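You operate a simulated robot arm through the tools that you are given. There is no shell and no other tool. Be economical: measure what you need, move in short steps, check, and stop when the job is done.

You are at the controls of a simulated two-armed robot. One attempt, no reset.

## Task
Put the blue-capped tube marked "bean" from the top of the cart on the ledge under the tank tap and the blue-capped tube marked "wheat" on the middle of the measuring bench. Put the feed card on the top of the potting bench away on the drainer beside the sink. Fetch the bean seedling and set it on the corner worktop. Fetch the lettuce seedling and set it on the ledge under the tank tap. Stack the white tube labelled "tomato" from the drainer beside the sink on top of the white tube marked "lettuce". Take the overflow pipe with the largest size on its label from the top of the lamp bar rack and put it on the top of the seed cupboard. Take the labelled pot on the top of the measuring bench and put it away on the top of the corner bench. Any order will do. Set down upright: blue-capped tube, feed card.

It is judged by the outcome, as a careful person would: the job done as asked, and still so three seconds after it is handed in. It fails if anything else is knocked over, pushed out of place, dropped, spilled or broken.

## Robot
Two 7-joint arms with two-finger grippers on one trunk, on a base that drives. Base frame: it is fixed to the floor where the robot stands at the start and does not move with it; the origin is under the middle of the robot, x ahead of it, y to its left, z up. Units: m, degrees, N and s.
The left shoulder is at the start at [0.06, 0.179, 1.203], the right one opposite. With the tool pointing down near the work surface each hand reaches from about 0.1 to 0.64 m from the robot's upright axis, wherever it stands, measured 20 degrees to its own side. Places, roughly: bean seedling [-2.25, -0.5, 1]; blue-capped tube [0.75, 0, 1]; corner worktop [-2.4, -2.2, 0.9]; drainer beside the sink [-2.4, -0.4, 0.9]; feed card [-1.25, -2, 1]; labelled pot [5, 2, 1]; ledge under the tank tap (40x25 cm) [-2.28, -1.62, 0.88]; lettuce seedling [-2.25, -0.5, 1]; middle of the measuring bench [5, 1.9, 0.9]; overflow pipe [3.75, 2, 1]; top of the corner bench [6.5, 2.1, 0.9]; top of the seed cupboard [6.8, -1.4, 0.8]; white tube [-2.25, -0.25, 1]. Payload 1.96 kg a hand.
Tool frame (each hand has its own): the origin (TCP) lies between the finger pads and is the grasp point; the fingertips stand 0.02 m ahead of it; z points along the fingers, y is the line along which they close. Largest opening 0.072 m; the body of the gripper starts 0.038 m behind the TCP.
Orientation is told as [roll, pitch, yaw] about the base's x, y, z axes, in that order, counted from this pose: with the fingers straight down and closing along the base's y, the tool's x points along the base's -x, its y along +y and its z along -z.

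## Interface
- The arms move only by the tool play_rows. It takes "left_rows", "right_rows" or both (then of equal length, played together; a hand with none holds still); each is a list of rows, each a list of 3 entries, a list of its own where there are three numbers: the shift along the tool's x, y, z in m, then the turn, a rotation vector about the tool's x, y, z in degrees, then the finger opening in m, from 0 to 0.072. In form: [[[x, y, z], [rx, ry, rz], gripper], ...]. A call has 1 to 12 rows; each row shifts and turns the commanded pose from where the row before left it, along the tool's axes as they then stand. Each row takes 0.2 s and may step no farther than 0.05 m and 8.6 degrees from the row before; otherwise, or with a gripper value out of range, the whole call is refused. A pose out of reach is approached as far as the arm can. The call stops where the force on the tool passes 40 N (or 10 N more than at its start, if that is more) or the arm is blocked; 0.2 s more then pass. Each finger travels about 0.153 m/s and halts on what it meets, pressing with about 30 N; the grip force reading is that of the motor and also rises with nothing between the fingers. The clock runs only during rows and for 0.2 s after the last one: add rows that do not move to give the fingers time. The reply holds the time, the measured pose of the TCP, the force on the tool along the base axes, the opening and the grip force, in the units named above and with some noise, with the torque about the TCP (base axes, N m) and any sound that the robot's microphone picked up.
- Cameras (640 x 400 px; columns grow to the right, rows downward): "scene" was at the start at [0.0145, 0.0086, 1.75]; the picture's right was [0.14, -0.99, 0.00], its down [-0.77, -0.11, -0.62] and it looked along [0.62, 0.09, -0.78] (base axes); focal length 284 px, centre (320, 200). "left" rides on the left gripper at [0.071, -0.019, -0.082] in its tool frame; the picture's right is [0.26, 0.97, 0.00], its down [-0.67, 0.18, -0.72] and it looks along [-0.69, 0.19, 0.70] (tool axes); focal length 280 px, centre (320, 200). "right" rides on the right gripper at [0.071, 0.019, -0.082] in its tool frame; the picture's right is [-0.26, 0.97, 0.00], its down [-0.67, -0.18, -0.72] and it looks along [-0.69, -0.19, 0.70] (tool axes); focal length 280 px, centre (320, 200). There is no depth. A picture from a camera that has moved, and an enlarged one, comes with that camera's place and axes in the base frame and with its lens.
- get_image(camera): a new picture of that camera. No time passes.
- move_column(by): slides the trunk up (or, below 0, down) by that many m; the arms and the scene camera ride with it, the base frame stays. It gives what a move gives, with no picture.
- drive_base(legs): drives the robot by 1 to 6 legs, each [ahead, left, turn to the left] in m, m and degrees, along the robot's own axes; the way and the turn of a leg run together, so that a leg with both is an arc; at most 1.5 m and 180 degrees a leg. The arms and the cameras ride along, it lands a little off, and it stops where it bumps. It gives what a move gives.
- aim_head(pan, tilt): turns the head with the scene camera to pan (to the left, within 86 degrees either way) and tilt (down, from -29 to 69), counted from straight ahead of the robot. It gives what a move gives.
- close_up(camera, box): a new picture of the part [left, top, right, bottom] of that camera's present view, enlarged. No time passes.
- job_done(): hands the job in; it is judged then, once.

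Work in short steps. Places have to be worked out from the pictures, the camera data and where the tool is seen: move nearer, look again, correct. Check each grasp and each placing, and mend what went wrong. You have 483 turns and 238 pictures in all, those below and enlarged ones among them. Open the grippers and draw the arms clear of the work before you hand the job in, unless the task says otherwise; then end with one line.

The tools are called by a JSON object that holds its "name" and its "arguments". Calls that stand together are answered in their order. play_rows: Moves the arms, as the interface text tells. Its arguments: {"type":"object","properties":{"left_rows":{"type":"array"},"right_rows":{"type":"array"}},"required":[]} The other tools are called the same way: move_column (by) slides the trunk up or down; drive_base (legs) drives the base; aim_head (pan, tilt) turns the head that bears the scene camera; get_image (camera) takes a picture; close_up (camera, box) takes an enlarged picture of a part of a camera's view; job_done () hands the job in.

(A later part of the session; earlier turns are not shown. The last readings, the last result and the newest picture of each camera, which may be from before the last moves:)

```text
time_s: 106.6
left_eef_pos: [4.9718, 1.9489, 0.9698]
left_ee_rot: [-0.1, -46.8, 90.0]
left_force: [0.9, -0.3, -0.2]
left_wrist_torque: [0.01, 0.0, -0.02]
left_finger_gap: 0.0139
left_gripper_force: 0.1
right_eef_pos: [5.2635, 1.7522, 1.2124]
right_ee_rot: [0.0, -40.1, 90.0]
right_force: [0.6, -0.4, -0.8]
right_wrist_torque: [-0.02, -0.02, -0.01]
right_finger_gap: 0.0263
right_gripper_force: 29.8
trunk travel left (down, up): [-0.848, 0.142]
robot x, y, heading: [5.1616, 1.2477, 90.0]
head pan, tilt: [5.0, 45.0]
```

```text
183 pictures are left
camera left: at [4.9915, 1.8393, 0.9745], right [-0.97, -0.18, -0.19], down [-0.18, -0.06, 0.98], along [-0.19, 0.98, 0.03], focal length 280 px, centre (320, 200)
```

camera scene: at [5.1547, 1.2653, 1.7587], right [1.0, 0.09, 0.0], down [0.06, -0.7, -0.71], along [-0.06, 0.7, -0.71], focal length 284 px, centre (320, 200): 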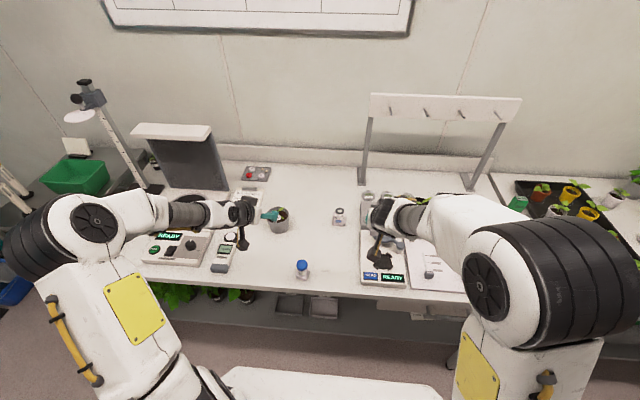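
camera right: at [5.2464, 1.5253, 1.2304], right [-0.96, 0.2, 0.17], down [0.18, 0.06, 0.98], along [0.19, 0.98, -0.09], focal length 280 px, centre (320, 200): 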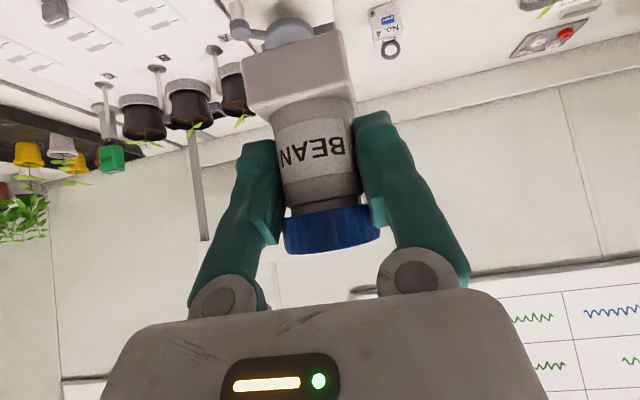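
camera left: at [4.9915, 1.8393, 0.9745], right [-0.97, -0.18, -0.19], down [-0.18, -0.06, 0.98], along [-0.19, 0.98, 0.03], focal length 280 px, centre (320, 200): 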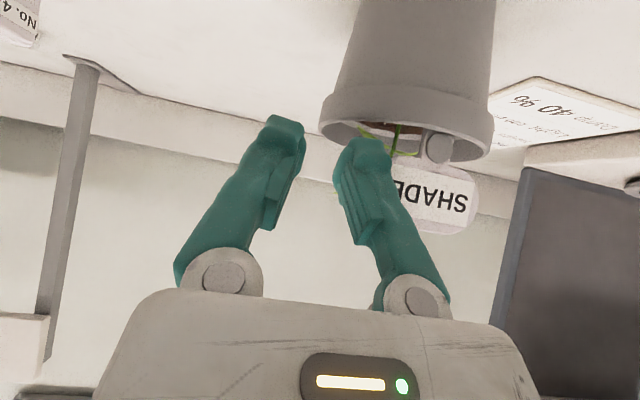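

Well aligned: the rim edge lies between the fingertips. Advance the last 3 cm.

{"name": "play_rows", "arguments": {"left_rows": [[[0, 0, 0.015], [0, 0, 0], 0.014], [[0, 0, 0.015], [0, 0, 0], 0.014], [[0, 0, 0], [0, 0, 0], 0.014]]}}

{"name": "get_image", "arguments": {"camera": "left"}}

```text
time_s: 107.4
left_eef_pos: [4.9723, 1.9676, 0.9571]
left_ee_rot: [0.2, -47.9, 89.8]
left_force: [-0.1, 1.1, 39.9]
left_wrist_torque: [0.51, 0.78, -0.01]
left_finger_gap: 0.0126
left_gripper_force: 0.1
right_eef_pos: [5.2655, 1.7468, 1.2164]
right_ee_rot: [0.1, -40.3, 89.9]
right_force: [-0.6, 0.0, -1.3]
right_wrist_torque: [-0.01, 0.03, -0.01]
right_finger_gap: 0.0263
right_gripper_force: 29.9
trunk travel left (down, up): [-0.848, 0.142]
robot x, y, heading: [5.1632, 1.2452, 89.8]
head pan, tilt: [5.0, 45.0]
```

```text
182 pictures are left
camera left: at [4.9919, 1.8581, 0.9609], right [-0.97, -0.17, -0.19], down [-0.18, -0.08, 0.98], along [-0.19, 0.98, 0.04], focal length 280 px, centre (320, 200)
```

left: 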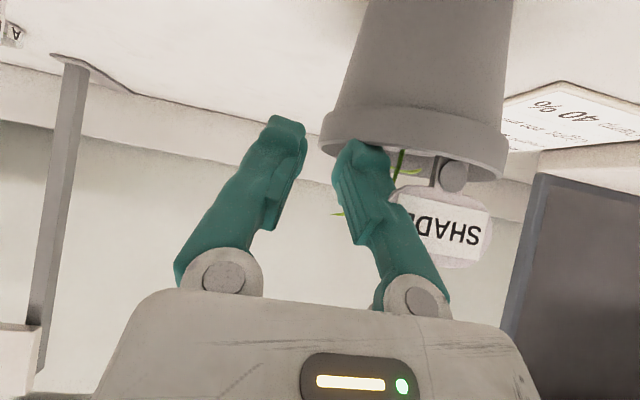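

The inner finger caught the rim (40 N, no lasting push visible). I back off, shift 3 mm inward, open to 20 mm and retry.

{"name": "play_rows", "arguments": {"left_rows": [[[0, 0, -0.02], [0, 0, 0], 0.014], [[0, 0.003, -0.01], [0, 0, 0], 0.021], [[0, 0, 0], [0, 0, 0], 0.021]]}}

{"name": "get_image", "arguments": {"camera": "left"}}

```text
time_s: 108.2
left_eef_pos: [4.9685, 1.947, 0.9681]
left_ee_rot: [-0.1, -46.8, 90.0]
left_force: [-0.5, 0.2, -0.3]
left_wrist_torque: [-0.01, 0.03, -0.04]
left_finger_gap: 0.0209
left_gripper_force: 0.1
right_eef_pos: [5.2645, 1.7512, 1.2136]
right_ee_rot: [0.2, -40.0, 89.9]
right_force: [-0.4, -0.8, 0.5]
right_wrist_torque: [0.01, -0.01, -0.01]
right_finger_gap: 0.0264
right_gripper_force: 30.3
trunk travel left (down, up): [-0.848, 0.142]
robot x, y, heading: [5.1608, 1.2462, 90.1]
head pan, tilt: [5.0, 45.0]
```

```text
181 pictures are left
camera left: at [4.9881, 1.8374, 0.9727], right [-0.96, -0.18, -0.19], down [-0.18, -0.06, 0.98], along [-0.19, 0.98, 0.03], focal length 280 px, centre (320, 200)
```

left: 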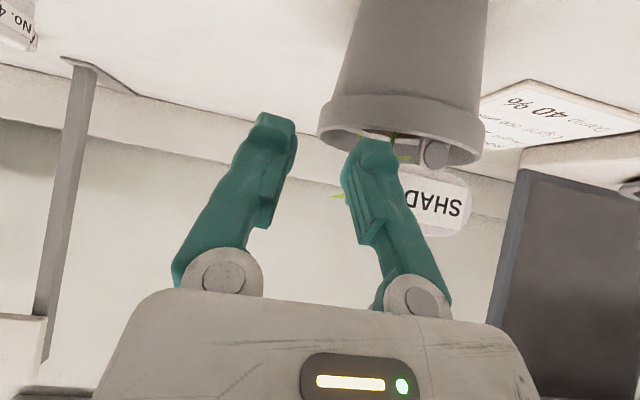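

Advance again in 1 cm steps.

{"name": "play_rows", "arguments": {"left_rows": [[[0, 0, 0.01], [0, 0, 0], 0.021], [[0, 0, 0.01], [0, 0, 0], 0.021], [[0, 0, 0.008], [0, 0, 0], 0.021], [[0, 0, 0], [0, 0, 0], 0.021]]}}

{"name": "get_image", "arguments": {"camera": "left"}}

```text
time_s: 109.2
left_eef_pos: [4.9698, 1.9642, 0.9503]
left_ee_rot: [0.0, -46.8, 90.0]
left_force: [2.1, -16.9, 32.5]
left_wrist_torque: [1.52, 0.5, -0.21]
left_finger_gap: 0.0248
left_gripper_force: 2.3
right_eef_pos: [5.2649, 1.7494, 1.2145]
right_ee_rot: [0.1, -40.2, 89.9]
right_force: [-0.7, 0.4, 0.5]
right_wrist_torque: [0.01, 0.02, -0.02]
right_finger_gap: 0.0263
right_gripper_force: 29.5
trunk travel left (down, up): [-0.848, 0.142]
robot x, y, heading: [5.1617, 1.2473, 90.1]
head pan, tilt: [5.0, 45.0]
```

```text
180 pictures are left
camera left: at [4.9887, 1.855, 0.9551], right [-0.97, -0.18, -0.19], down [-0.18, -0.06, 0.98], along [-0.19, 0.98, 0.03], focal length 280 px, centre (320, 200)
```

left: 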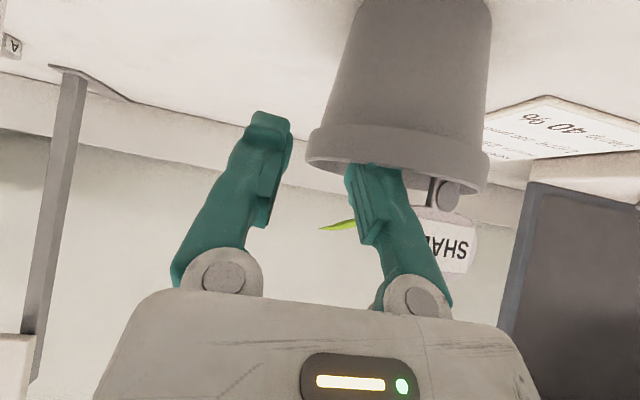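

The inner finger is inside the pot. I relieve the push a few millimetres and close on the wall.

{"name": "play_rows", "arguments": {"left_rows": [[[-0.0022, 0, -0.002], [0, 0, 0], 0.02], [[0, 0, 0], [0, 0, 0], 0.0], [[0, 0, 0], [0, 0, 0], 0.0], [[0, 0, 0], [0, 0, 0], 0.0]]}}

{"name": "get_image", "arguments": {"camera": "left"}}

{"name": "close_up", "arguments": {"camera": "scene", "box": [240, 180, 340, 260]}}

```text
time_s: 110.2
left_eef_pos: [4.9692, 1.9681, 0.9519]
left_ee_rot: [-0.1, -46.9, 90.1]
left_force: [1.6, 2.0, 2.1]
left_wrist_torque: [0.25, 0.17, -0.15]
left_finger_gap: 0.008
left_gripper_force: 30.3
right_eef_pos: [5.2646, 1.7528, 1.2127]
right_ee_rot: [0.2, -40.0, 89.9]
right_force: [0.1, -0.4, -0.7]
right_wrist_torque: [-0.01, -0.02, -0.02]
right_finger_gap: 0.0263
right_gripper_force: 29.8
trunk travel left (down, up): [-0.848, 0.142]
robot x, y, heading: [5.1644, 1.2488, 89.9]
head pan, tilt: [5.0, 45.0]
```

```text
179 pictures are left
camera left: at [4.9883, 1.8585, 0.957], right [-0.97, -0.18, -0.19], down [-0.18, -0.06, 0.98], along [-0.19, 0.98, 0.03], focal length 280 px, centre (320, 200)
```

left: 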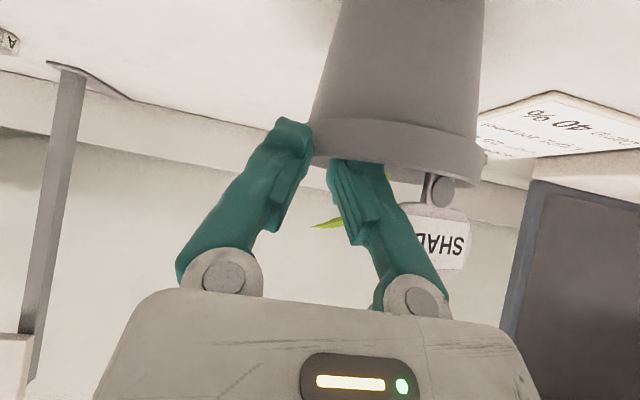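

```text
5.00 times, centred on (290, 220) of scene
camera zoom: at [5.1552, 1.265, 1.7587], right [1.0, 0.09, 0.0], down [0.06, -0.7, -0.71], along [-0.06, 0.7, -0.71], focal length 1421 px, centre (470, 100)
```

zoom: 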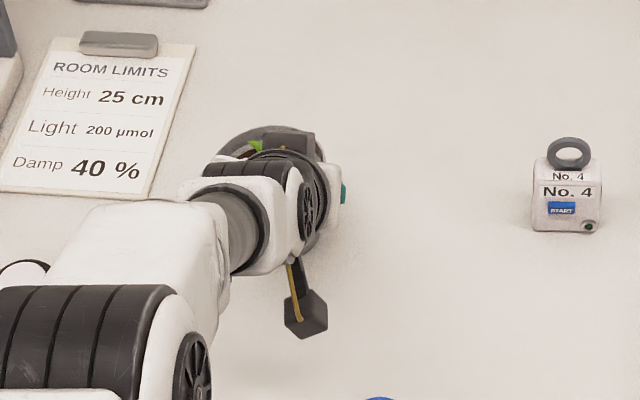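

Wall gripped (8 mm). Lift slowly 3 cm and check.

{"name": "play_rows", "arguments": {"left_rows": [[[-0.0073, 0, -0.0068], [0, 0, 0], 0.0], [[-0.0073, 0, -0.0068], [0, 0, 0], 0.0], [[-0.0073, 0, -0.0068], [0, 0, 0], 0.0], [[0, 0, 0], [0, 0, 0], 0.0]]}}

{"name": "get_image", "arguments": {"camera": "left"}}

```text
time_s: 111.2
left_eef_pos: [4.9673, 1.9685, 0.9817]
left_ee_rot: [-0.1, -46.9, 90.0]
left_force: [-0.5, -0.1, 0.0]
left_wrist_torque: [0.0, 0.0, -0.02]
left_finger_gap: 0.0
left_gripper_force: 29.1
right_eef_pos: [5.2634, 1.7535, 1.2139]
right_ee_rot: [-0.1, -40.0, 90.1]
right_force: [0.0, 0.4, 0.2]
right_wrist_torque: [0.02, 0.0, 0.0]
right_finger_gap: 0.0264
right_gripper_force: 30.2
trunk travel left (down, up): [-0.848, 0.142]
robot x, y, heading: [5.162, 1.2456, 90.1]
head pan, tilt: [5.0, 45.0]
```

```text
177 pictures are left
camera left: at [4.9865, 1.8588, 0.9875], right [-0.96, -0.18, -0.19], down [-0.18, -0.06, 0.98], along [-0.19, 0.98, 0.03], focal length 280 px, centre (320, 200)
```

left: 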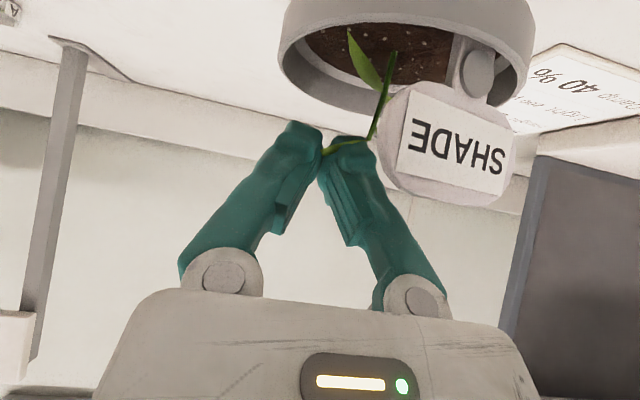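

The fingers slid off the slanted wall grip; the pot still stands. I open, retreat upward, and will retry with a steeper hand from closer in.

{"name": "play_rows", "arguments": {"left_rows": [[[0, 0, 0], [0, 0, 0], 0.03], [[0, 0, 0], [0, 0, 0], 0.03], [[0, 0, -0.04], [0, 0, 0], 0.03], [[0, 0, -0.04], [0, 0, 0], 0.03], [[0, 0, -0.04], [0, 0, 0], 0.03], [[0, 0, 0], [0, 0, 0], 0.03]]}}

{"name": "drive_base", "arguments": {"legs": [[0.1, 0, 0]]}}

{"name": "get_image", "arguments": {"camera": "scene"}}

```text
time_s: 112.6
left_eef_pos: [4.9665, 1.881, 1.0646]
left_ee_rot: [-0.1, -46.9, 89.9]
left_force: [0.5, -0.7, -0.2]
left_wrist_torque: [0.0, -0.06, -0.04]
left_finger_gap: 0.0302
left_gripper_force: 0.1
right_eef_pos: [5.2637, 1.7528, 1.2125]
right_ee_rot: [0.0, -40.0, 90.0]
right_force: [0.2, -0.2, -1.0]
right_wrist_torque: [-0.01, 0.02, -0.02]
right_finger_gap: 0.0263
right_gripper_force: 29.9
trunk travel left (down, up): [-0.848, 0.142]
robot x, y, heading: [5.1608, 1.2425, 90.1]
head pan, tilt: [5.0, 45.0]
```

```text
time_s: 113.8
left_eef_pos: [4.9667, 1.9811, 1.0637]
left_ee_rot: [-0.2, -47.1, 90.0]
left_force: [0.0, -0.1, 0.4]
left_wrist_torque: [-0.01, -0.02, 0.01]
left_finger_gap: 0.0299
left_gripper_force: 0.0
right_eef_pos: [5.2625, 1.8524, 1.2131]
right_ee_rot: [0.0, -40.0, 90.0]
right_force: [-0.6, -0.5, -0.3]
right_wrist_torque: [-0.03, 0.01, 0.0]
right_finger_gap: 0.0263
right_gripper_force: 29.7
trunk travel left (down, up): [-0.848, 0.142]
robot x, y, heading: [5.1618, 1.3479, 89.9]
head pan, tilt: [5.0, 45.0]
```

```text
176 pictures are left
camera scene: at [5.1546, 1.3649, 1.7588], right [1.0, 0.09, 0.0], down [0.06, -0.7, -0.71], along [-0.06, 0.7, -0.71], focal length 284 px, centre (320, 200)
```

scene: 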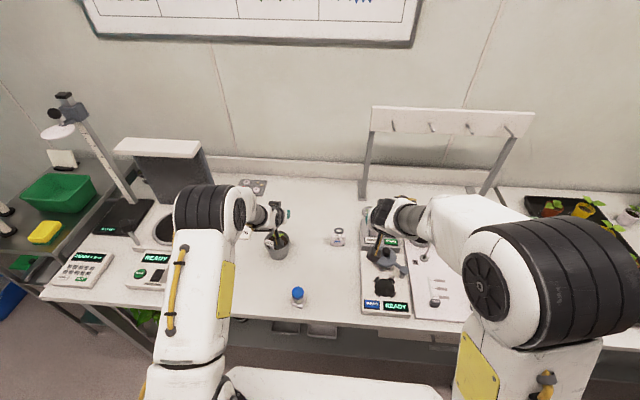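

No bump. I raise the hand and bring it to ~10° tilt, then zoom at the pot again.

{"name": "play_rows", "arguments": {"left_rows": [[[-0.0219, 0.02, -0.0205], [0, 0, 0], 0.03], [[-0.0219, 0.02, -0.0205], [0, 0, 0], 0.03], [[0, 0, 0], [0, 7.4, 0], 0.03], [[0, 0, 0], [0, 7.4, 0], 0.03], [[0, 0, 0], [0, 7.4, 0], 0.03], [[0, 0, 0], [0, 7.4, 0], 0.03], [[0, 0, 0], [0, 7.4, 0], 0.03], [[0, 0, 0], [0, 0, 0], 0.03]]}}

{"name": "get_image", "arguments": {"camera": "left"}}

{"name": "close_up", "arguments": {"camera": "scene", "box": [240, 205, 320, 265]}}

```text
time_s: 115.5
left_eef_pos: [4.926, 1.983, 1.1234]
left_ee_rot: [-0.1, -9.9, 90.0]
left_force: [-0.9, 0.7, -0.3]
left_wrist_torque: [0.03, 0.01, 0.02]
left_finger_gap: 0.0298
left_gripper_force: 0.0
right_eef_pos: [5.2634, 1.8535, 1.2133]
right_ee_rot: [0.0, -40.0, 90.0]
right_force: [0.2, 0.6, -0.5]
right_wrist_torque: [-0.02, 0.01, 0.01]
right_finger_gap: 0.0263
right_gripper_force: 30.1
trunk travel left (down, up): [-0.848, 0.142]
robot x, y, heading: [5.163, 1.3457, 90.2]
head pan, tilt: [5.0, 45.0]
```

```text
175 pictures are left
camera left: at [4.9459, 1.8976, 1.1935], right [-0.97, -0.26, -0.05], down [-0.18, 0.54, 0.82], along [-0.19, 0.8, -0.57], focal length 280 px, centre (320, 200)
```

left: 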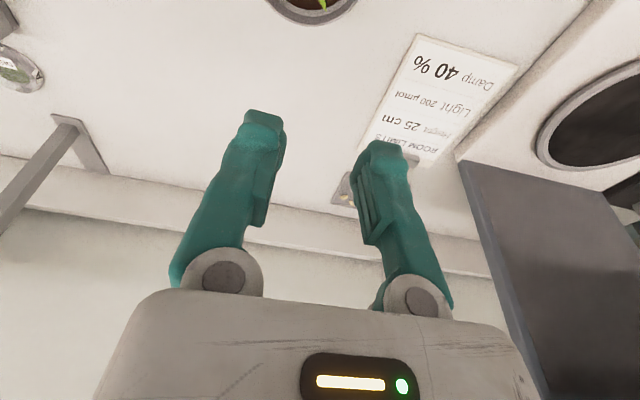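

```text
6.67 times, centred on (280, 235) of scene
camera zoom: at [5.1544, 1.3656, 1.7587], right [1.0, 0.09, 0.0], down [0.06, -0.7, -0.71], along [-0.06, 0.7, -0.71], focal length 1895 px, centre (587, -33)
```

zoom: 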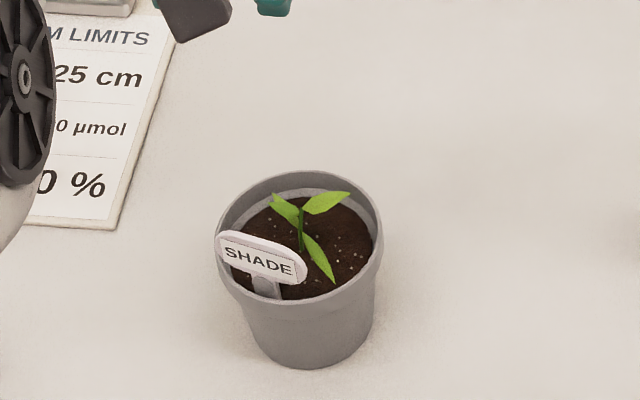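

Pot is intact, now centred about [4.945, 1.96]. I bring the steep hand above its right wall.

{"name": "play_rows", "arguments": {"left_rows": [[[0.0151, -0.0197, 0.0356], [0, 0, 0], 0.022], [[0.0151, -0.0197, 0.0356], [0, 0, 0], 0.022], [[0.0151, -0.0197, 0.0356], [0, 0, 0], 0.022], [[0, 0, 0], [0, 0, 0], 0.022]]}}

{"name": "get_image", "arguments": {"camera": "left"}}

{"name": "close_up", "arguments": {"camera": "scene", "box": [240, 205, 320, 265]}}

```text
time_s: 116.5
left_eef_pos: [4.9855, 1.956, 1.0107]
left_ee_rot: [-0.1, -10.0, 90.0]
left_force: [-0.6, -0.9, 0.2]
left_wrist_torque: [0.0, -0.01, 0.01]
left_finger_gap: 0.0222
left_gripper_force: 0.1
right_eef_pos: [5.264, 1.8533, 1.2129]
right_ee_rot: [0.0, -40.1, 90.0]
right_force: [-0.5, 0.2, -0.1]
right_wrist_torque: [-0.01, 0.01, 0.03]
right_finger_gap: 0.0263
right_gripper_force: 30.3
trunk travel left (down, up): [-0.848, 0.142]
robot x, y, heading: [5.1581, 1.3466, 90.1]
head pan, tilt: [5.0, 45.0]
```

```text
173 pictures are left
camera left: at [5.0049, 1.8707, 1.0804], right [-0.97, -0.26, -0.05], down [-0.18, 0.54, 0.82], along [-0.19, 0.8, -0.57], focal length 280 px, centre (320, 200)
```

left: 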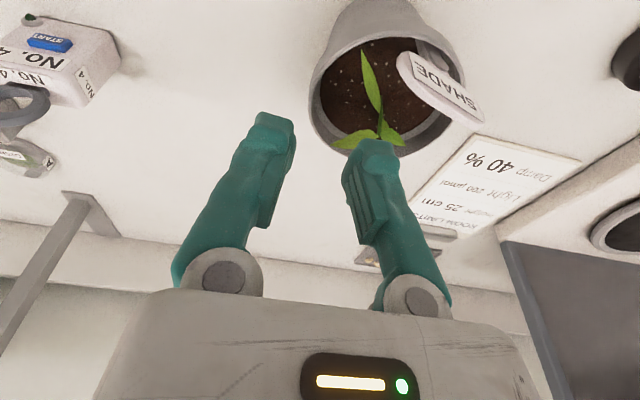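

```text
6.67 times, centred on (280, 235) of scene
camera zoom: at [5.1544, 1.3658, 1.7587], right [1.0, 0.09, 0.0], down [0.06, -0.7, -0.71], along [-0.06, 0.7, -0.71], focal length 1895 px, centre (587, -33)
```

zoom: 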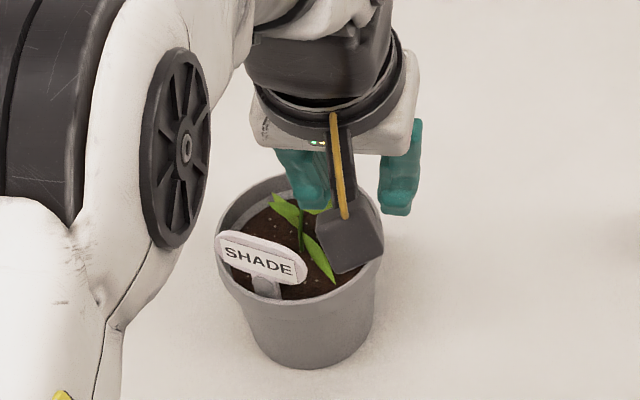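

Rim centre refined to about [4.951, 1.95]. I shift 7 mm right and 14 mm back, then descend partway.

{"name": "play_rows", "arguments": {"left_rows": [[[0.0138, -0.0065, -0.0024], [0, 0, 0], 0.022], [[0, 0, 0.015], [0, 0, 0], 0.022], [[0, 0, 0.015], [0, 0, 0], 0.022], [[0, 0, 0], [0, 0, 0], 0.022]]}}

{"name": "get_image", "arguments": {"camera": "left"}}

```text
time_s: 117.5
left_eef_pos: [4.992, 1.9477, 0.9823]
left_ee_rot: [0.0, -10.0, 90.1]
left_force: [0.0, 0.2, 0.9]
left_wrist_torque: [-0.02, 0.02, 0.0]
left_finger_gap: 0.0219
left_gripper_force: 0.1
right_eef_pos: [5.2634, 1.8535, 1.2128]
right_ee_rot: [0.1, -40.0, 90.1]
right_force: [0.0, -0.2, -1.1]
right_wrist_torque: [0.03, -0.01, 0.02]
right_finger_gap: 0.0265
right_gripper_force: 30.5
trunk travel left (down, up): [-0.848, 0.142]
robot x, y, heading: [5.1611, 1.3427, 90.1]
head pan, tilt: [5.0, 45.0]
```

```text
171 pictures are left
camera left: at [5.0111, 1.8617, 1.0518], right [-0.97, -0.26, -0.05], down [-0.18, 0.54, 0.82], along [-0.19, 0.8, -0.57], focal length 280 px, centre (320, 200)
```

left: 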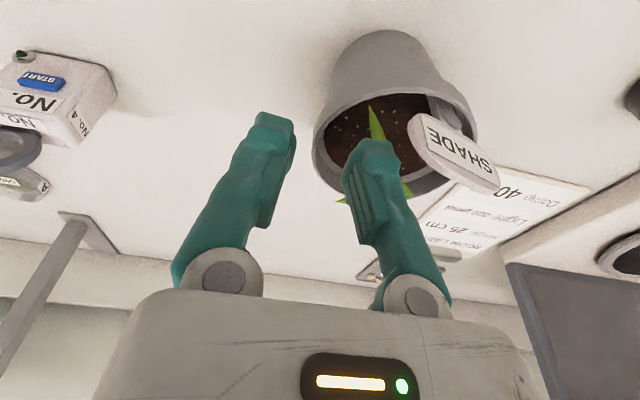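

The rim edge is centred between the fingers. Descend 3.3 cm.

{"name": "play_rows", "arguments": {"left_rows": [[[0, 0, 0.012], [0, 0, 0], 0.022], [[0, 0, 0.012], [0, 0, 0], 0.022], [[0, 0, 0.01], [0, 0, 0], 0.022], [[0, 0, 0], [0, 0, 0], 0.022]]}}

{"name": "get_image", "arguments": {"camera": "left"}}

```text
time_s: 118.5
left_eef_pos: [4.9913, 1.9533, 0.9478]
left_ee_rot: [-0.1, -10.1, 90.0]
left_force: [0.8, -0.2, 0.2]
left_wrist_torque: [0.02, 0.02, -0.03]
left_finger_gap: 0.0221
left_gripper_force: 0.1
right_eef_pos: [5.2635, 1.854, 1.2125]
right_ee_rot: [0.0, -40.0, 90.0]
right_force: [0.3, -0.2, -0.9]
right_wrist_torque: [-0.03, 0.0, 0.0]
right_finger_gap: 0.0264
right_gripper_force: 30.1
trunk travel left (down, up): [-0.848, 0.142]
robot x, y, heading: [5.1642, 1.3458, 89.8]
head pan, tilt: [5.0, 45.0]
```

```text
170 pictures are left
camera left: at [5.0109, 1.8679, 1.0176], right [-0.97, -0.26, -0.05], down [-0.18, 0.54, 0.82], along [-0.19, 0.8, -0.57], focal length 280 px, centre (320, 200)
```

left: 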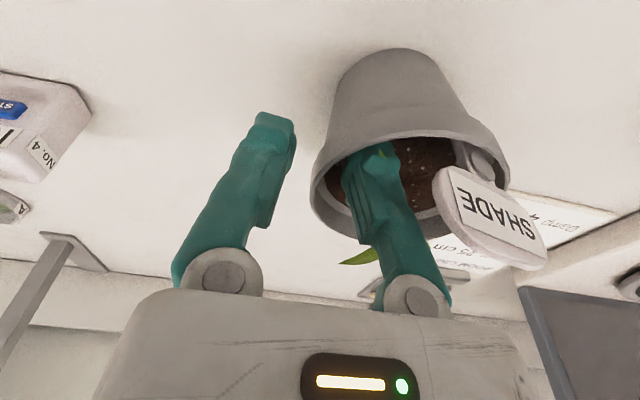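

No contact on the way. A few mm deeper, then close on the wall.

{"name": "play_rows", "arguments": {"left_rows": [[[0, 0, 0.004], [0, 0, 0], 0.022], [[0, 0, 0], [0, 0, 0], 0.0], [[0, 0, 0], [0, 0, 0], 0.0], [[0, 0, 0], [0, 0, 0], 0.0]]}}

{"name": "get_image", "arguments": {"camera": "left"}}

```text
time_s: 119.5
left_eef_pos: [4.9908, 1.9544, 0.9436]
left_ee_rot: [0.0, -10.0, 90.0]
left_force: [-1.3, 1.3, 5.1]
left_wrist_torque: [-0.08, 0.18, -0.04]
left_finger_gap: 0.0059
left_gripper_force: 29.7
right_eef_pos: [5.2636, 1.8532, 1.2125]
right_ee_rot: [0.1, -40.0, 90.0]
right_force: [0.2, 0.4, -0.1]
right_wrist_torque: [-0.03, -0.01, 0.0]
right_finger_gap: 0.0264
right_gripper_force: 30.0
trunk travel left (down, up): [-0.848, 0.142]
robot x, y, heading: [5.161, 1.3484, 89.7]
head pan, tilt: [5.0, 45.0]
```

```text
169 pictures are left
camera left: at [5.011, 1.8687, 1.0135], right [-0.97, -0.26, -0.05], down [-0.18, 0.54, 0.82], along [-0.19, 0.8, -0.57], focal length 280 px, centre (320, 200)
```

left: 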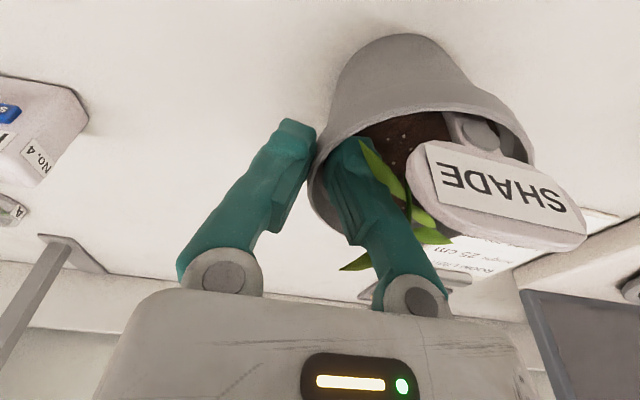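

Gripped at 5.9 mm; the pot aligned to the pads with a slight tilt. Lift gently 3 cm.

{"name": "play_rows", "arguments": {"left_rows": [[[-0.0017, 0, -0.0098], [0, 0, 0], 0.0], [[-0.0017, 0, -0.0098], [0, 0, 0], 0.0], [[-0.0017, 0, -0.0098], [0, 0, 0], 0.0], [[0, 0, 0], [0, 0, 0], 0.0]]}}

{"name": "get_image", "arguments": {"camera": "left"}}

{"name": "close_up", "arguments": {"camera": "scene", "box": [240, 195, 320, 255]}}

```text
time_s: 120.5
left_eef_pos: [4.993, 1.9556, 0.9737]
left_ee_rot: [-0.1, -9.8, 90.0]
left_force: [-0.5, -0.1, -3.5]
left_wrist_torque: [-0.01, -0.06, 0.0]
left_finger_gap: 0.0061
left_gripper_force: 29.7
right_eef_pos: [5.2635, 1.8546, 1.2121]
right_ee_rot: [0.0, -40.0, 90.0]
right_force: [-0.7, 0.4, -0.1]
right_wrist_torque: [0.0, 0.01, -0.01]
right_finger_gap: 0.0261
right_gripper_force: 29.7
trunk travel left (down, up): [-0.848, 0.142]
robot x, y, heading: [5.1601, 1.3458, 90.2]
head pan, tilt: [5.0, 45.0]
```

```text
168 pictures are left
camera left: at [5.0112, 1.8696, 1.0433], right [-0.97, -0.26, -0.05], down [-0.18, 0.54, 0.82], along [-0.19, 0.8, -0.57], focal length 280 px, centre (320, 200)
```

left: 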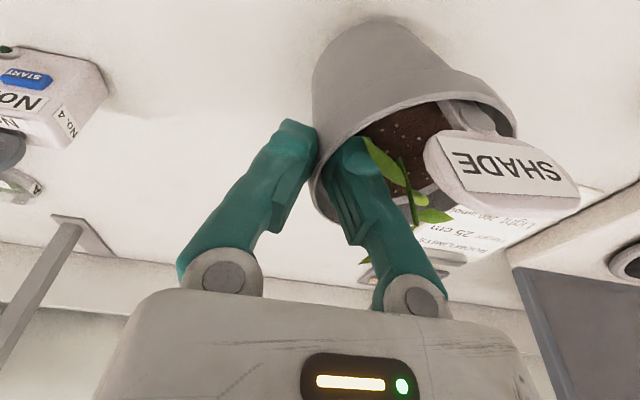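

```text
6.67 times, centred on (280, 225) of scene
camera zoom: at [5.1544, 1.3666, 1.7587], right [1.0, 0.09, 0.0], down [0.06, -0.7, -0.71], along [-0.06, 0.7, -0.71], focal length 1895 px, centre (587, 33)
```

zoom: 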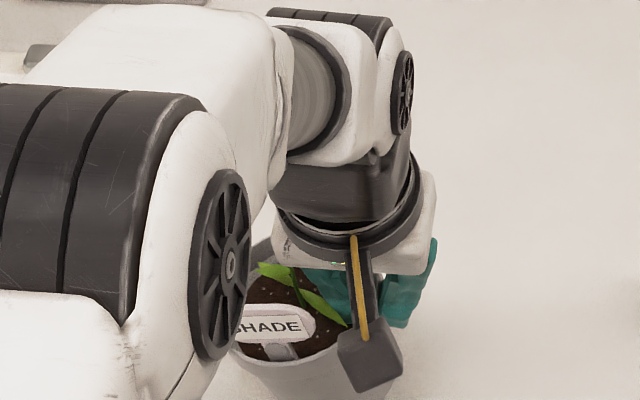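

Pot held (≈3.5 N). Raise it 12 cm, back away from the bench, and look toward the corner bench.

{"name": "play_rows", "arguments": {"left_rows": [[[-0.0052, 0, -0.0295], [0, 0, 0], 0.0], [[-0.0052, 0, -0.0295], [0, 0, 0], 0.0], [[-0.0052, 0, -0.0295], [0, 0, 0], 0.0], [[-0.0052, 0, -0.0295], [0, 0, 0], 0.0], [[-0.0052, 0, -0.0295], [0, 0, 0], 0.0], [[0, 0, 0], [0, 0, 0], 0.0]]}}

{"name": "drive_base", "arguments": {"legs": [[-0.4, 0, 0], [0, -0.8, 0]]}}

{"name": "aim_head", "arguments": {"pan": -25, "tilt": 30}}

{"name": "get_image", "arguments": {"camera": "scene"}}

{"name": "get_image", "arguments": {"camera": "left"}}

```text
time_s: 122.0
left_eef_pos: [4.9932, 1.9566, 1.1233]
left_ee_rot: [-0.1, -9.9, 89.9]
left_force: [-0.5, -0.1, -2.9]
left_wrist_torque: [-0.02, -0.08, 0.01]
left_finger_gap: 0.0059
left_gripper_force: 30.5
right_eef_pos: [5.2639, 1.854, 1.2136]
right_ee_rot: [0.0, -40.0, 90.0]
right_force: [0.2, 0.5, -0.3]
right_wrist_torque: [0.0, -0.01, 0.02]
right_finger_gap: 0.0262
right_gripper_force: 30.2
trunk travel left (down, up): [-0.848, 0.142]
robot x, y, heading: [5.1609, 1.348, 90.0]
head pan, tilt: [5.0, 45.0]
```

```text
time_s: 128.3
left_eef_pos: [5.7811, 1.5527, 1.1232]
left_ee_rot: [-0.1, -9.9, 89.7]
left_force: [-0.1, 0.4, -3.0]
left_wrist_torque: [-0.01, -0.13, -0.02]
left_finger_gap: 0.0059
left_gripper_force: 30.3
right_eef_pos: [6.0515, 1.45, 1.2128]
right_ee_rot: [0.1, -40.0, 89.7]
right_force: [-0.2, 0.5, -0.2]
right_wrist_torque: [0.0, 0.0, 0.0]
right_finger_gap: 0.0262
right_gripper_force: 30.5
trunk travel left (down, up): [-0.848, 0.142]
robot x, y, heading: [5.9488, 0.9443, 89.6]
head pan, tilt: [5.0, 45.0]
```

```text
time_s: 129.2
left_eef_pos: [5.7812, 1.5528, 1.1215]
left_ee_rot: [-0.1, -9.9, 89.6]
left_force: [0.2, 0.2, -2.7]
left_wrist_torque: [-0.01, -0.05, 0.02]
left_finger_gap: 0.0056
left_gripper_force: 30.3
right_eef_pos: [6.0509, 1.4515, 1.2121]
right_ee_rot: [0.0, -40.0, 89.6]
right_force: [0.1, 0.8, -0.9]
right_wrist_torque: [-0.05, 0.02, -0.03]
right_finger_gap: 0.0262
right_gripper_force: 30.3
trunk travel left (down, up): [-0.848, 0.142]
robot x, y, heading: [5.9484, 0.9444, 89.5]
head pan, tilt: [-25.0, 30.0]
```

```text
166 pictures are left
camera scene: at [5.9841, 0.9635, 1.7813], right [0.9, -0.43, 0.0], down [-0.21, -0.45, -0.87], along [0.37, 0.78, -0.5], focal length 284 px, centre (320, 200)
```

scene: 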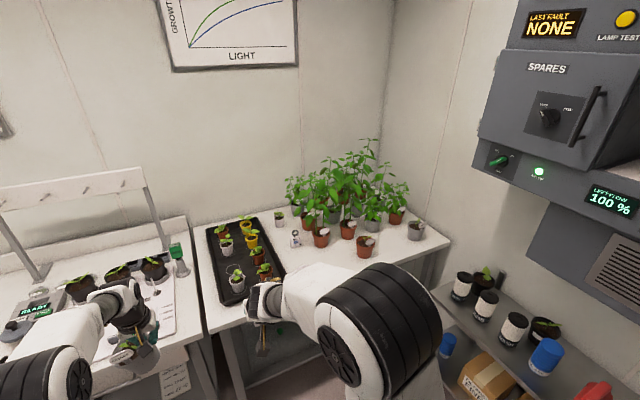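

```text
165 pictures are left
camera left: at [5.7996, 1.4672, 1.1927], right [-0.97, -0.25, -0.05], down [-0.18, 0.54, 0.82], along [-0.18, 0.8, -0.57], focal length 280 px, centre (320, 200)
```

left: 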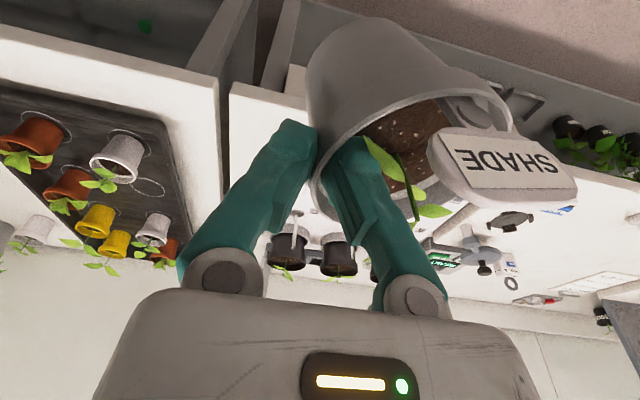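

Corner bench holds a tray and plants, with free space front-centre. I shift right a little for a better view.

{"name": "drive_base", "arguments": {"legs": [[0, -0.28, 0.5]]}}

{"name": "aim_head", "arguments": {"pan": 5, "tilt": 42}}

{"name": "get_image", "arguments": {"camera": "scene"}}

{"name": "get_image", "arguments": {"camera": "right"}}

```text
time_s: 131.2
left_eef_pos: [6.0515, 1.5516, 1.1229]
left_ee_rot: [-0.1, -9.9, 90.1]
left_force: [-0.6, 0.6, -2.3]
left_wrist_torque: [-0.06, -0.12, -0.02]
left_finger_gap: 0.0061
left_gripper_force: 29.5
right_eef_pos: [6.3235, 1.4507, 1.2125]
right_ee_rot: [-0.1, -40.1, 90.1]
right_force: [0.3, 0.0, -0.4]
right_wrist_torque: [-0.01, 0.01, -0.02]
right_finger_gap: 0.0263
right_gripper_force: 29.8
trunk travel left (down, up): [-0.848, 0.142]
robot x, y, heading: [6.2252, 0.9422, 90.4]
head pan, tilt: [-25.0, 30.0]
```

```text
time_s: 132.1
left_eef_pos: [6.0526, 1.5502, 1.1242]
left_ee_rot: [-0.2, -9.9, 90.0]
left_force: [0.6, 1.4, -2.2]
left_wrist_torque: [-0.03, -0.07, -0.01]
left_finger_gap: 0.0058
left_gripper_force: 30.1
right_eef_pos: [6.3239, 1.4504, 1.213]
right_ee_rot: [0.0, -40.0, 90.2]
right_force: [0.4, 0.6, -0.4]
right_wrist_torque: [0.02, 0.0, -0.01]
right_finger_gap: 0.0263
right_gripper_force: 29.2
trunk travel left (down, up): [-0.848, 0.142]
robot x, y, heading: [6.2252, 0.9437, 90.3]
head pan, tilt: [5.0, 42.0]
```

```text
164 pictures are left
camera scene: at [6.215, 0.9647, 1.7631], right [1.0, 0.09, 0.0], down [0.06, -0.67, -0.74], along [-0.07, 0.74, -0.67], focal length 284 px, centre (320, 200)
```

scene: 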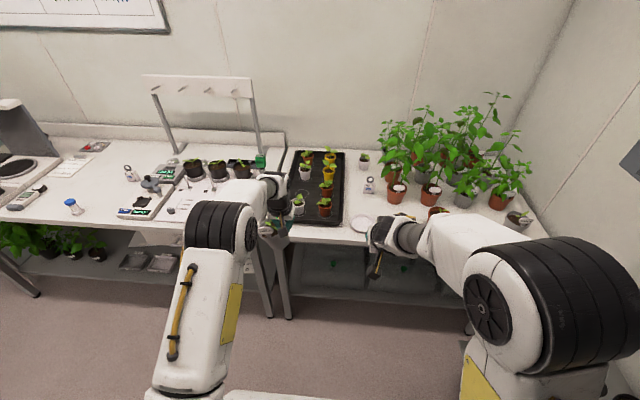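

```text
163 pictures are left
camera right: at [6.3059, 1.3438, 1.2306], right [-0.97, 0.2, 0.17], down [0.18, 0.06, 0.98], along [0.18, 0.98, -0.09], focal length 280 px, centre (320, 200)
```

right: 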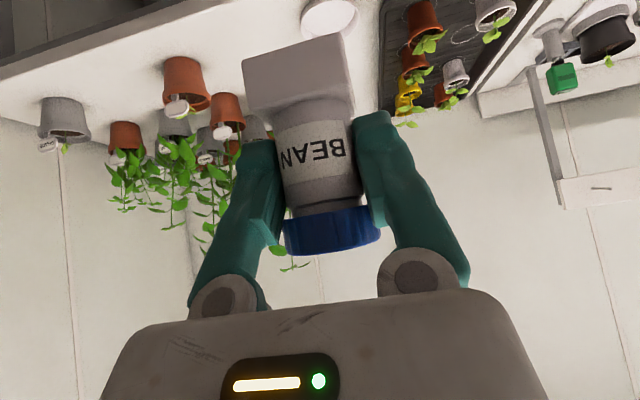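

Free spot at about [6.45, 1.79] between saucer and red pot. I raise the right hand (with BEAN) well up and the left by 8 cm before moving in.

{"name": "play_rows", "arguments": {"right_rows": [[[-0.0257, -0.006, -0.0306], [0, 0, 0], 0.0], [[-0.0257, -0.006, -0.0306], [0, 0, 0], 0.0], [[-0.0257, -0.006, -0.0306], [0, 0, 0], 0.0], [[-0.0257, -0.006, -0.0306], [0, 0, 0], 0.0], [[-0.0257, -0.006, -0.0306], [0, 0, 0], 0.0], [[0, 0, 0], [0, 0, 0], 0.0]], "left_rows": [[[-0.0035, 0, -0.0197], [0, 0, 0], 0.0], [[-0.0035, 0, -0.0197], [0, 0, 0], 0.0], [[-0.0035, 0, -0.0197], [0, 0, 0], 0.0], [[-0.0035, 0, -0.0197], [0, 0, 0], 0.0], [[0, 0, 0], [0, 0, 0], 0.0], [[0, 0, 0], [0, 0, 0], 0.0]]}}

{"name": "drive_base", "arguments": {"legs": [[0, -0.15, -0.4], [0.35, 0, 0]]}}

{"name": "get_image", "arguments": {"camera": "scene"}}

```text
time_s: 133.5
left_eef_pos: [6.0522, 1.5517, 1.1723]
left_ee_rot: [-0.1, -9.8, 90.1]
left_force: [-0.5, -0.4, -2.6]
left_wrist_torque: [-0.01, -0.1, 0.02]
left_finger_gap: 0.006
left_gripper_force: 30.9
left hand out of reach, approached as far as the arm can: row 3, 4
right_eef_pos: [6.3552, 1.4516, 1.4136]
right_ee_rot: [0.0, -40.0, 90.2]
right_force: [0.2, 0.0, -0.2]
right_wrist_torque: [0.01, 0.01, -0.02]
right_finger_gap: 0.0261
right_gripper_force: 29.8
trunk travel left (down, up): [-0.848, 0.142]
robot x, y, heading: [6.2232, 0.9396, 90.4]
head pan, tilt: [5.0, 42.0]
```

```text
time_s: 136.8
left_eef_pos: [6.2159, 1.9073, 1.174]
left_ee_rot: [0.1, -10.1, 89.5]
left_force: [0.3, -0.6, -2.3]
left_wrist_torque: [-0.01, -0.07, -0.01]
left_finger_gap: 0.0062
left_gripper_force: 30.2
right_eef_pos: [6.5177, 1.8038, 1.4126]
right_ee_rot: [-0.1, -40.1, 89.5]
right_force: [-0.3, -0.2, -1.1]
right_wrist_torque: [-0.03, 0.03, 0.02]
right_finger_gap: 0.0262
right_gripper_force: 29.9
trunk travel left (down, up): [-0.848, 0.142]
robot x, y, heading: [6.3797, 1.2996, 89.8]
head pan, tilt: [5.0, 42.0]
```

```text
162 pictures are left
camera scene: at [6.3726, 1.3183, 1.7631], right [1.0, 0.08, 0.0], down [0.05, -0.67, -0.74], along [-0.06, 0.74, -0.67], focal length 284 px, centre (320, 200)
```

scene: 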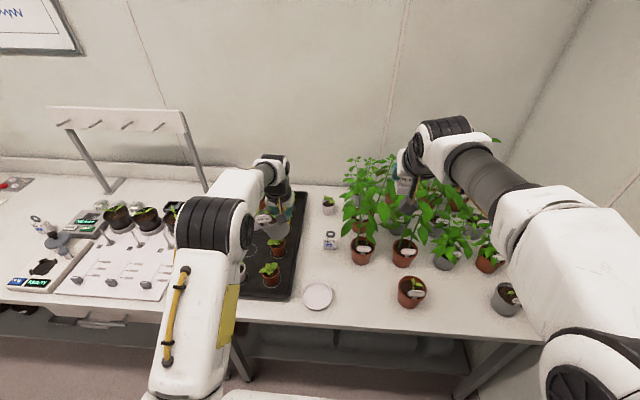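

Free spot confirmed near [6.48, 1.80]. I pull the right hand back and up, and bring the left hand back and then right at safe height.

{"name": "play_rows", "arguments": {"right_rows": [[[0.0084, -0.015, -0.041], [0, 0, 0], 0.0], [[0.0084, -0.015, -0.041], [0, 0, 0], 0.0], [[0.0084, -0.015, -0.041], [0, 0, 0], 0.0], [[0, 0, 0], [0, 0, 0], 0.0], [[0, 0, 0], [0, 0, 0], 0.0], [[0, 0, 0], [0, 0, 0], 0.0], [[0, 0, 0], [0, 0, 0], 0.0], [[0, 0, 0], [0, 0, 0], 0.0], [[0, 0, 0], [0, 0, 0], 0.0]], "left_rows": [[[0.035, 0, -0.0062], [0, 0, 0], 0.0], [[0.035, 0, -0.0062], [0, 0, 0], 0.0], [[0.035, 0, -0.0062], [0, 0, 0], 0.0], [[0, -0.04, 0.01], [0, 0, 0], 0.0], [[0, -0.04, 0.01], [0, 0, 0], 0.0], [[0, -0.04, 0.01], [0, 0, 0], 0.0], [[0, -0.04, 0.01], [0, 0, 0], 0.0], [[0, -0.04, 0.01], [0, 0, 0], 0.0], [[0, 0, 0], [0, 0, 0], 0.0]]}}

{"name": "get_image", "arguments": {"camera": "scene"}}

{"name": "get_image", "arguments": {"camera": "left"}}

```text
time_s: 138.8
left_eef_pos: [6.4157, 1.8073, 1.1231]
left_ee_rot: [-0.2, -10.0, 89.5]
left_force: [0.1, -0.6, -1.8]
left_wrist_torque: [0.01, -0.07, 0.02]
left_finger_gap: 0.0059
left_gripper_force: 30.1
right_eef_pos: [6.5455, 1.7394, 1.464]
right_ee_rot: [0.0, -40.0, 89.6]
right_force: [-0.1, 0.8, -0.5]
right_wrist_torque: [-0.01, -0.02, -0.02]
right_finger_gap: 0.026
right_gripper_force: 30.6
right hand out of reach, approached as far as the arm can: row 3
trunk travel left (down, up): [-0.848, 0.142]
robot x, y, heading: [6.3776, 1.2969, 89.4]
head pan, tilt: [5.0, 42.0]
```

```text
161 pictures are left
camera scene: at [6.3714, 1.3196, 1.763], right [1.0, 0.08, 0.0], down [0.05, -0.67, -0.74], along [-0.06, 0.74, -0.67], focal length 284 px, centre (320, 200)
```

scene: 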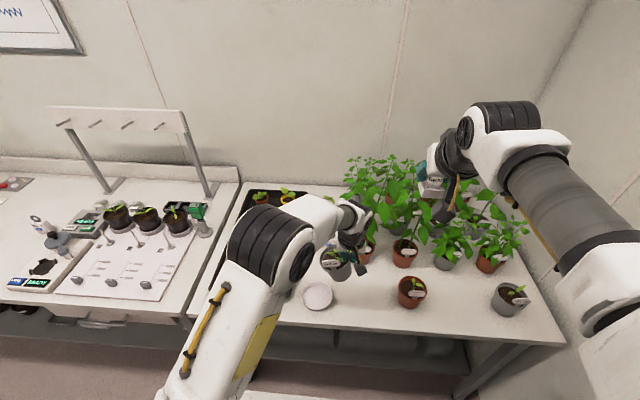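

```text
160 pictures are left
camera left: at [6.4335, 1.722, 1.1924], right [-0.97, -0.25, -0.05], down [-0.18, 0.54, 0.82], along [-0.18, 0.8, -0.57], focal length 280 px, centre (320, 200)
```

left: 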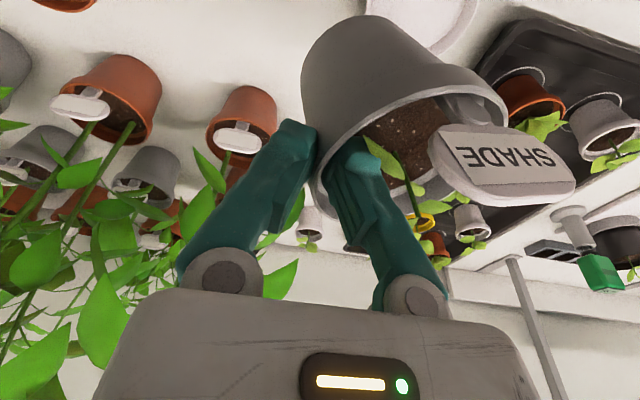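

The pot leans ~10° from the grip; I roll the hand to right it and move over the spot, slightly back from the leaves.

{"name": "play_rows", "arguments": {"left_rows": [[[0.0075, -0.035, -0.0013], [0, 0, 0], 0.0], [[0.0075, -0.035, -0.0013], [0, 0, 0], 0.0], [[0.0075, -0.036, -0.0013], [0, 0, 0], 0.0], [[0, 0, 0], [-5, 0, 0], 0.0], [[0, 0, 0], [-5, 0, 0], 0.0], [[0, 0, 0], [0, 0, 0], 0.0]]}}

{"name": "get_image", "arguments": {"camera": "left"}}

{"name": "get_image", "arguments": {"camera": "scene"}}

```text
time_s: 140.2
left_eef_pos: [6.5224, 1.7852, 1.1242]
left_ee_rot: [4.9, -9.9, 89.5]
left_force: [-0.3, 0.3, -2.9]
left_wrist_torque: [0.04, -0.09, 0.04]
left_finger_gap: 0.006
left_gripper_force: 29.4
left hand out of reach, approached as far as the arm can: row 5
right_eef_pos: [6.5465, 1.7406, 1.4624]
right_ee_rot: [0.1, -39.9, 89.5]
right_force: [-0.4, 0.3, 1.0]
right_wrist_torque: [-0.04, 0.0, -0.03]
right_finger_gap: 0.0261
right_gripper_force: 30.1
trunk travel left (down, up): [-0.848, 0.142]
robot x, y, heading: [6.3801, 1.3005, 89.4]
head pan, tilt: [5.0, 42.0]
```

```text
159 pictures are left
camera left: at [6.5482, 1.6996, 1.1907], right [-0.96, -0.26, 0.04], down [-0.12, 0.54, 0.83], along [-0.24, 0.8, -0.55], focal length 280 px, centre (320, 200)
```

left: 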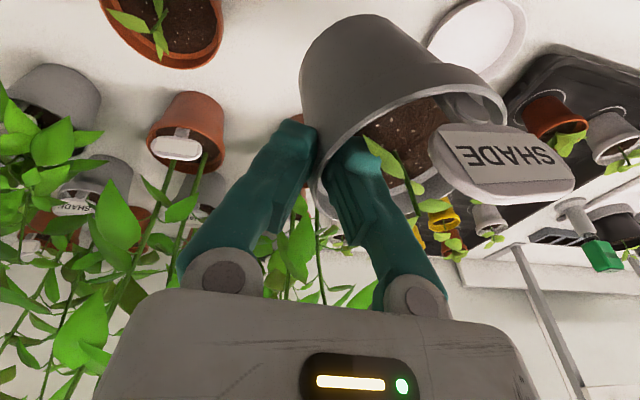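

```text
158 pictures are left
camera scene: at [6.373, 1.3195, 1.763], right [1.0, 0.08, 0.0], down [0.05, -0.67, -0.74], along [-0.06, 0.74, -0.67], focal length 284 px, centre (320, 200)
```

scene: 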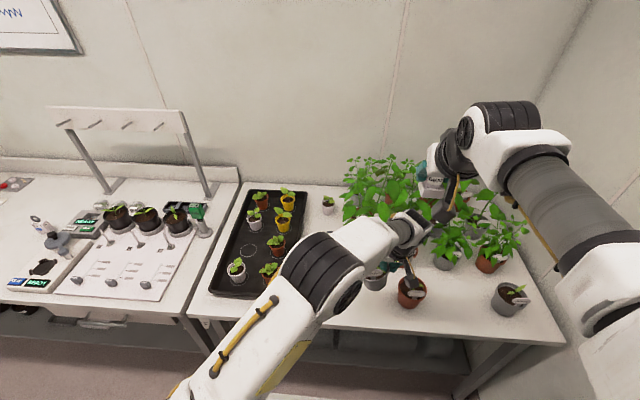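

Clear of neighbours. Lower straight down 14 cm.

{"name": "play_rows", "arguments": {"left_rows": [[[0.0049, -0.0024, 0.0275], [0, 0, 0], 0.0], [[0.0049, -0.0024, 0.0275], [0, 0, 0], 0.0], [[0.0049, -0.0024, 0.0275], [0, 0, 0], 0.0], [[0.0049, -0.0024, 0.0275], [0, 0, 0], 0.0], [[0.0049, -0.0024, 0.0275], [0, 0, 0], 0.0], [[0, 0, 0], [-4, 0, 0], 0.0], [[0, 0, 0], [0, 0, 0], 0.0]]}}

{"name": "get_image", "arguments": {"camera": "left"}}

{"name": "close_up", "arguments": {"camera": "scene", "box": [310, 220, 450, 330]}}

```text
time_s: 141.8
left_eef_pos: [6.5213, 1.7842, 0.9842]
left_ee_rot: [9.0, -9.9, 89.4]
left_force: [-0.5, -0.1, -3.1]
left_wrist_torque: [0.01, -0.11, 0.03]
left_finger_gap: 0.0059
left_gripper_force: 29.6
right_eef_pos: [6.5471, 1.7406, 1.4634]
right_ee_rot: [0.0, -40.0, 89.6]
right_force: [-0.2, -0.2, 0.0]
right_wrist_torque: [0.04, 0.02, 0.0]
right_finger_gap: 0.0263
right_gripper_force: 30.3
trunk travel left (down, up): [-0.848, 0.142]
robot x, y, heading: [6.3803, 1.2993, 89.6]
head pan, tilt: [5.0, 42.0]
```

```text
157 pictures are left
camera left: at [6.5527, 1.6992, 1.0493], right [-0.96, -0.28, 0.1], down [-0.06, 0.54, 0.84], along [-0.29, 0.8, -0.53], focal length 280 px, centre (320, 200)
```

left: 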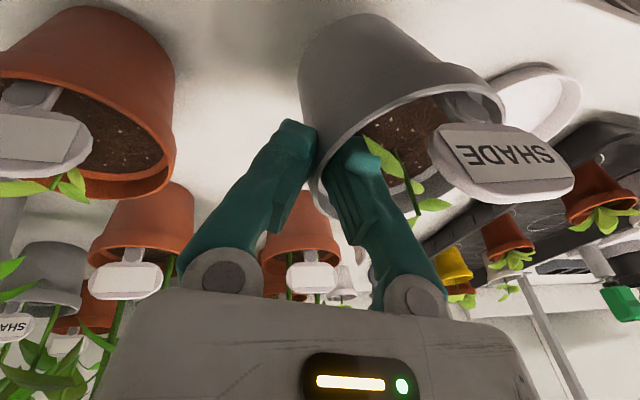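

```text
3.64 times, centred on (380, 275) of scene
camera zoom: at [6.3726, 1.3196, 1.763], right [1.0, 0.08, 0.0], down [0.05, -0.67, -0.74], along [-0.06, 0.74, -0.67], focal length 1034 px, centre (102, -73)
```

zoom: 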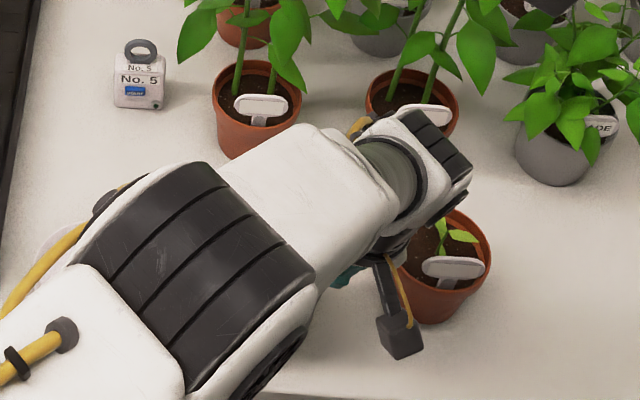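

Close to the red pot; I shift 1.5 cm left and lower in small steps.

{"name": "play_rows", "arguments": {"left_rows": [[[0, 0.015, 0.002], [0, 0, 0], 0.0], [[0.0019, -0.0017, 0.0107], [0, 0, 0], 0.0], [[0.0019, -0.0017, 0.0107], [0, 0, 0], 0.0], [[0.001, -0.0009, 0.0058], [0, 0, 0], 0.0], [[0, 0, 0], [0, 0, 0], 0.0]]}}

{"name": "get_image", "arguments": {"camera": "left"}}

```text
time_s: 143.0
left_eef_pos: [6.5072, 1.7849, 0.9566]
left_ee_rot: [8.9, -9.9, 89.5]
left_force: [0.7, 0.5, -2.7]
left_wrist_torque: [-0.02, -0.11, -0.02]
left_finger_gap: 0.0061
left_gripper_force: 29.9
right_eef_pos: [6.5455, 1.74, 1.4633]
right_ee_rot: [0.1, -40.0, 89.5]
right_force: [0.1, -0.3, 0.2]
right_wrist_torque: [-0.02, 0.02, -0.01]
right_finger_gap: 0.0262
right_gripper_force: 30.4
trunk travel left (down, up): [-0.848, 0.142]
robot x, y, heading: [6.3842, 1.2987, 89.4]
head pan, tilt: [5.0, 42.0]
```

```text
155 pictures are left
camera left: at [6.5381, 1.6994, 1.0214], right [-0.96, -0.28, 0.1], down [-0.06, 0.54, 0.84], along [-0.29, 0.8, -0.53], focal length 280 px, centre (320, 200)
```

left: 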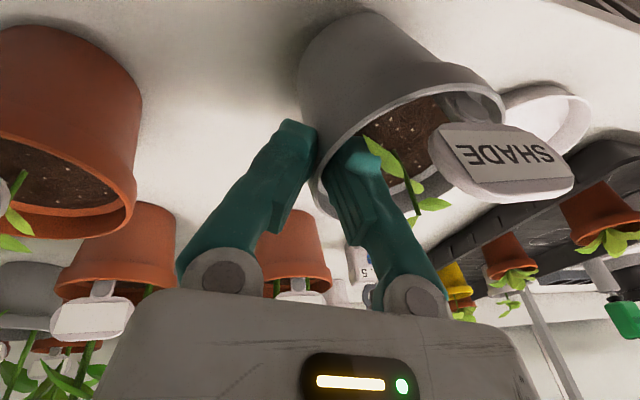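

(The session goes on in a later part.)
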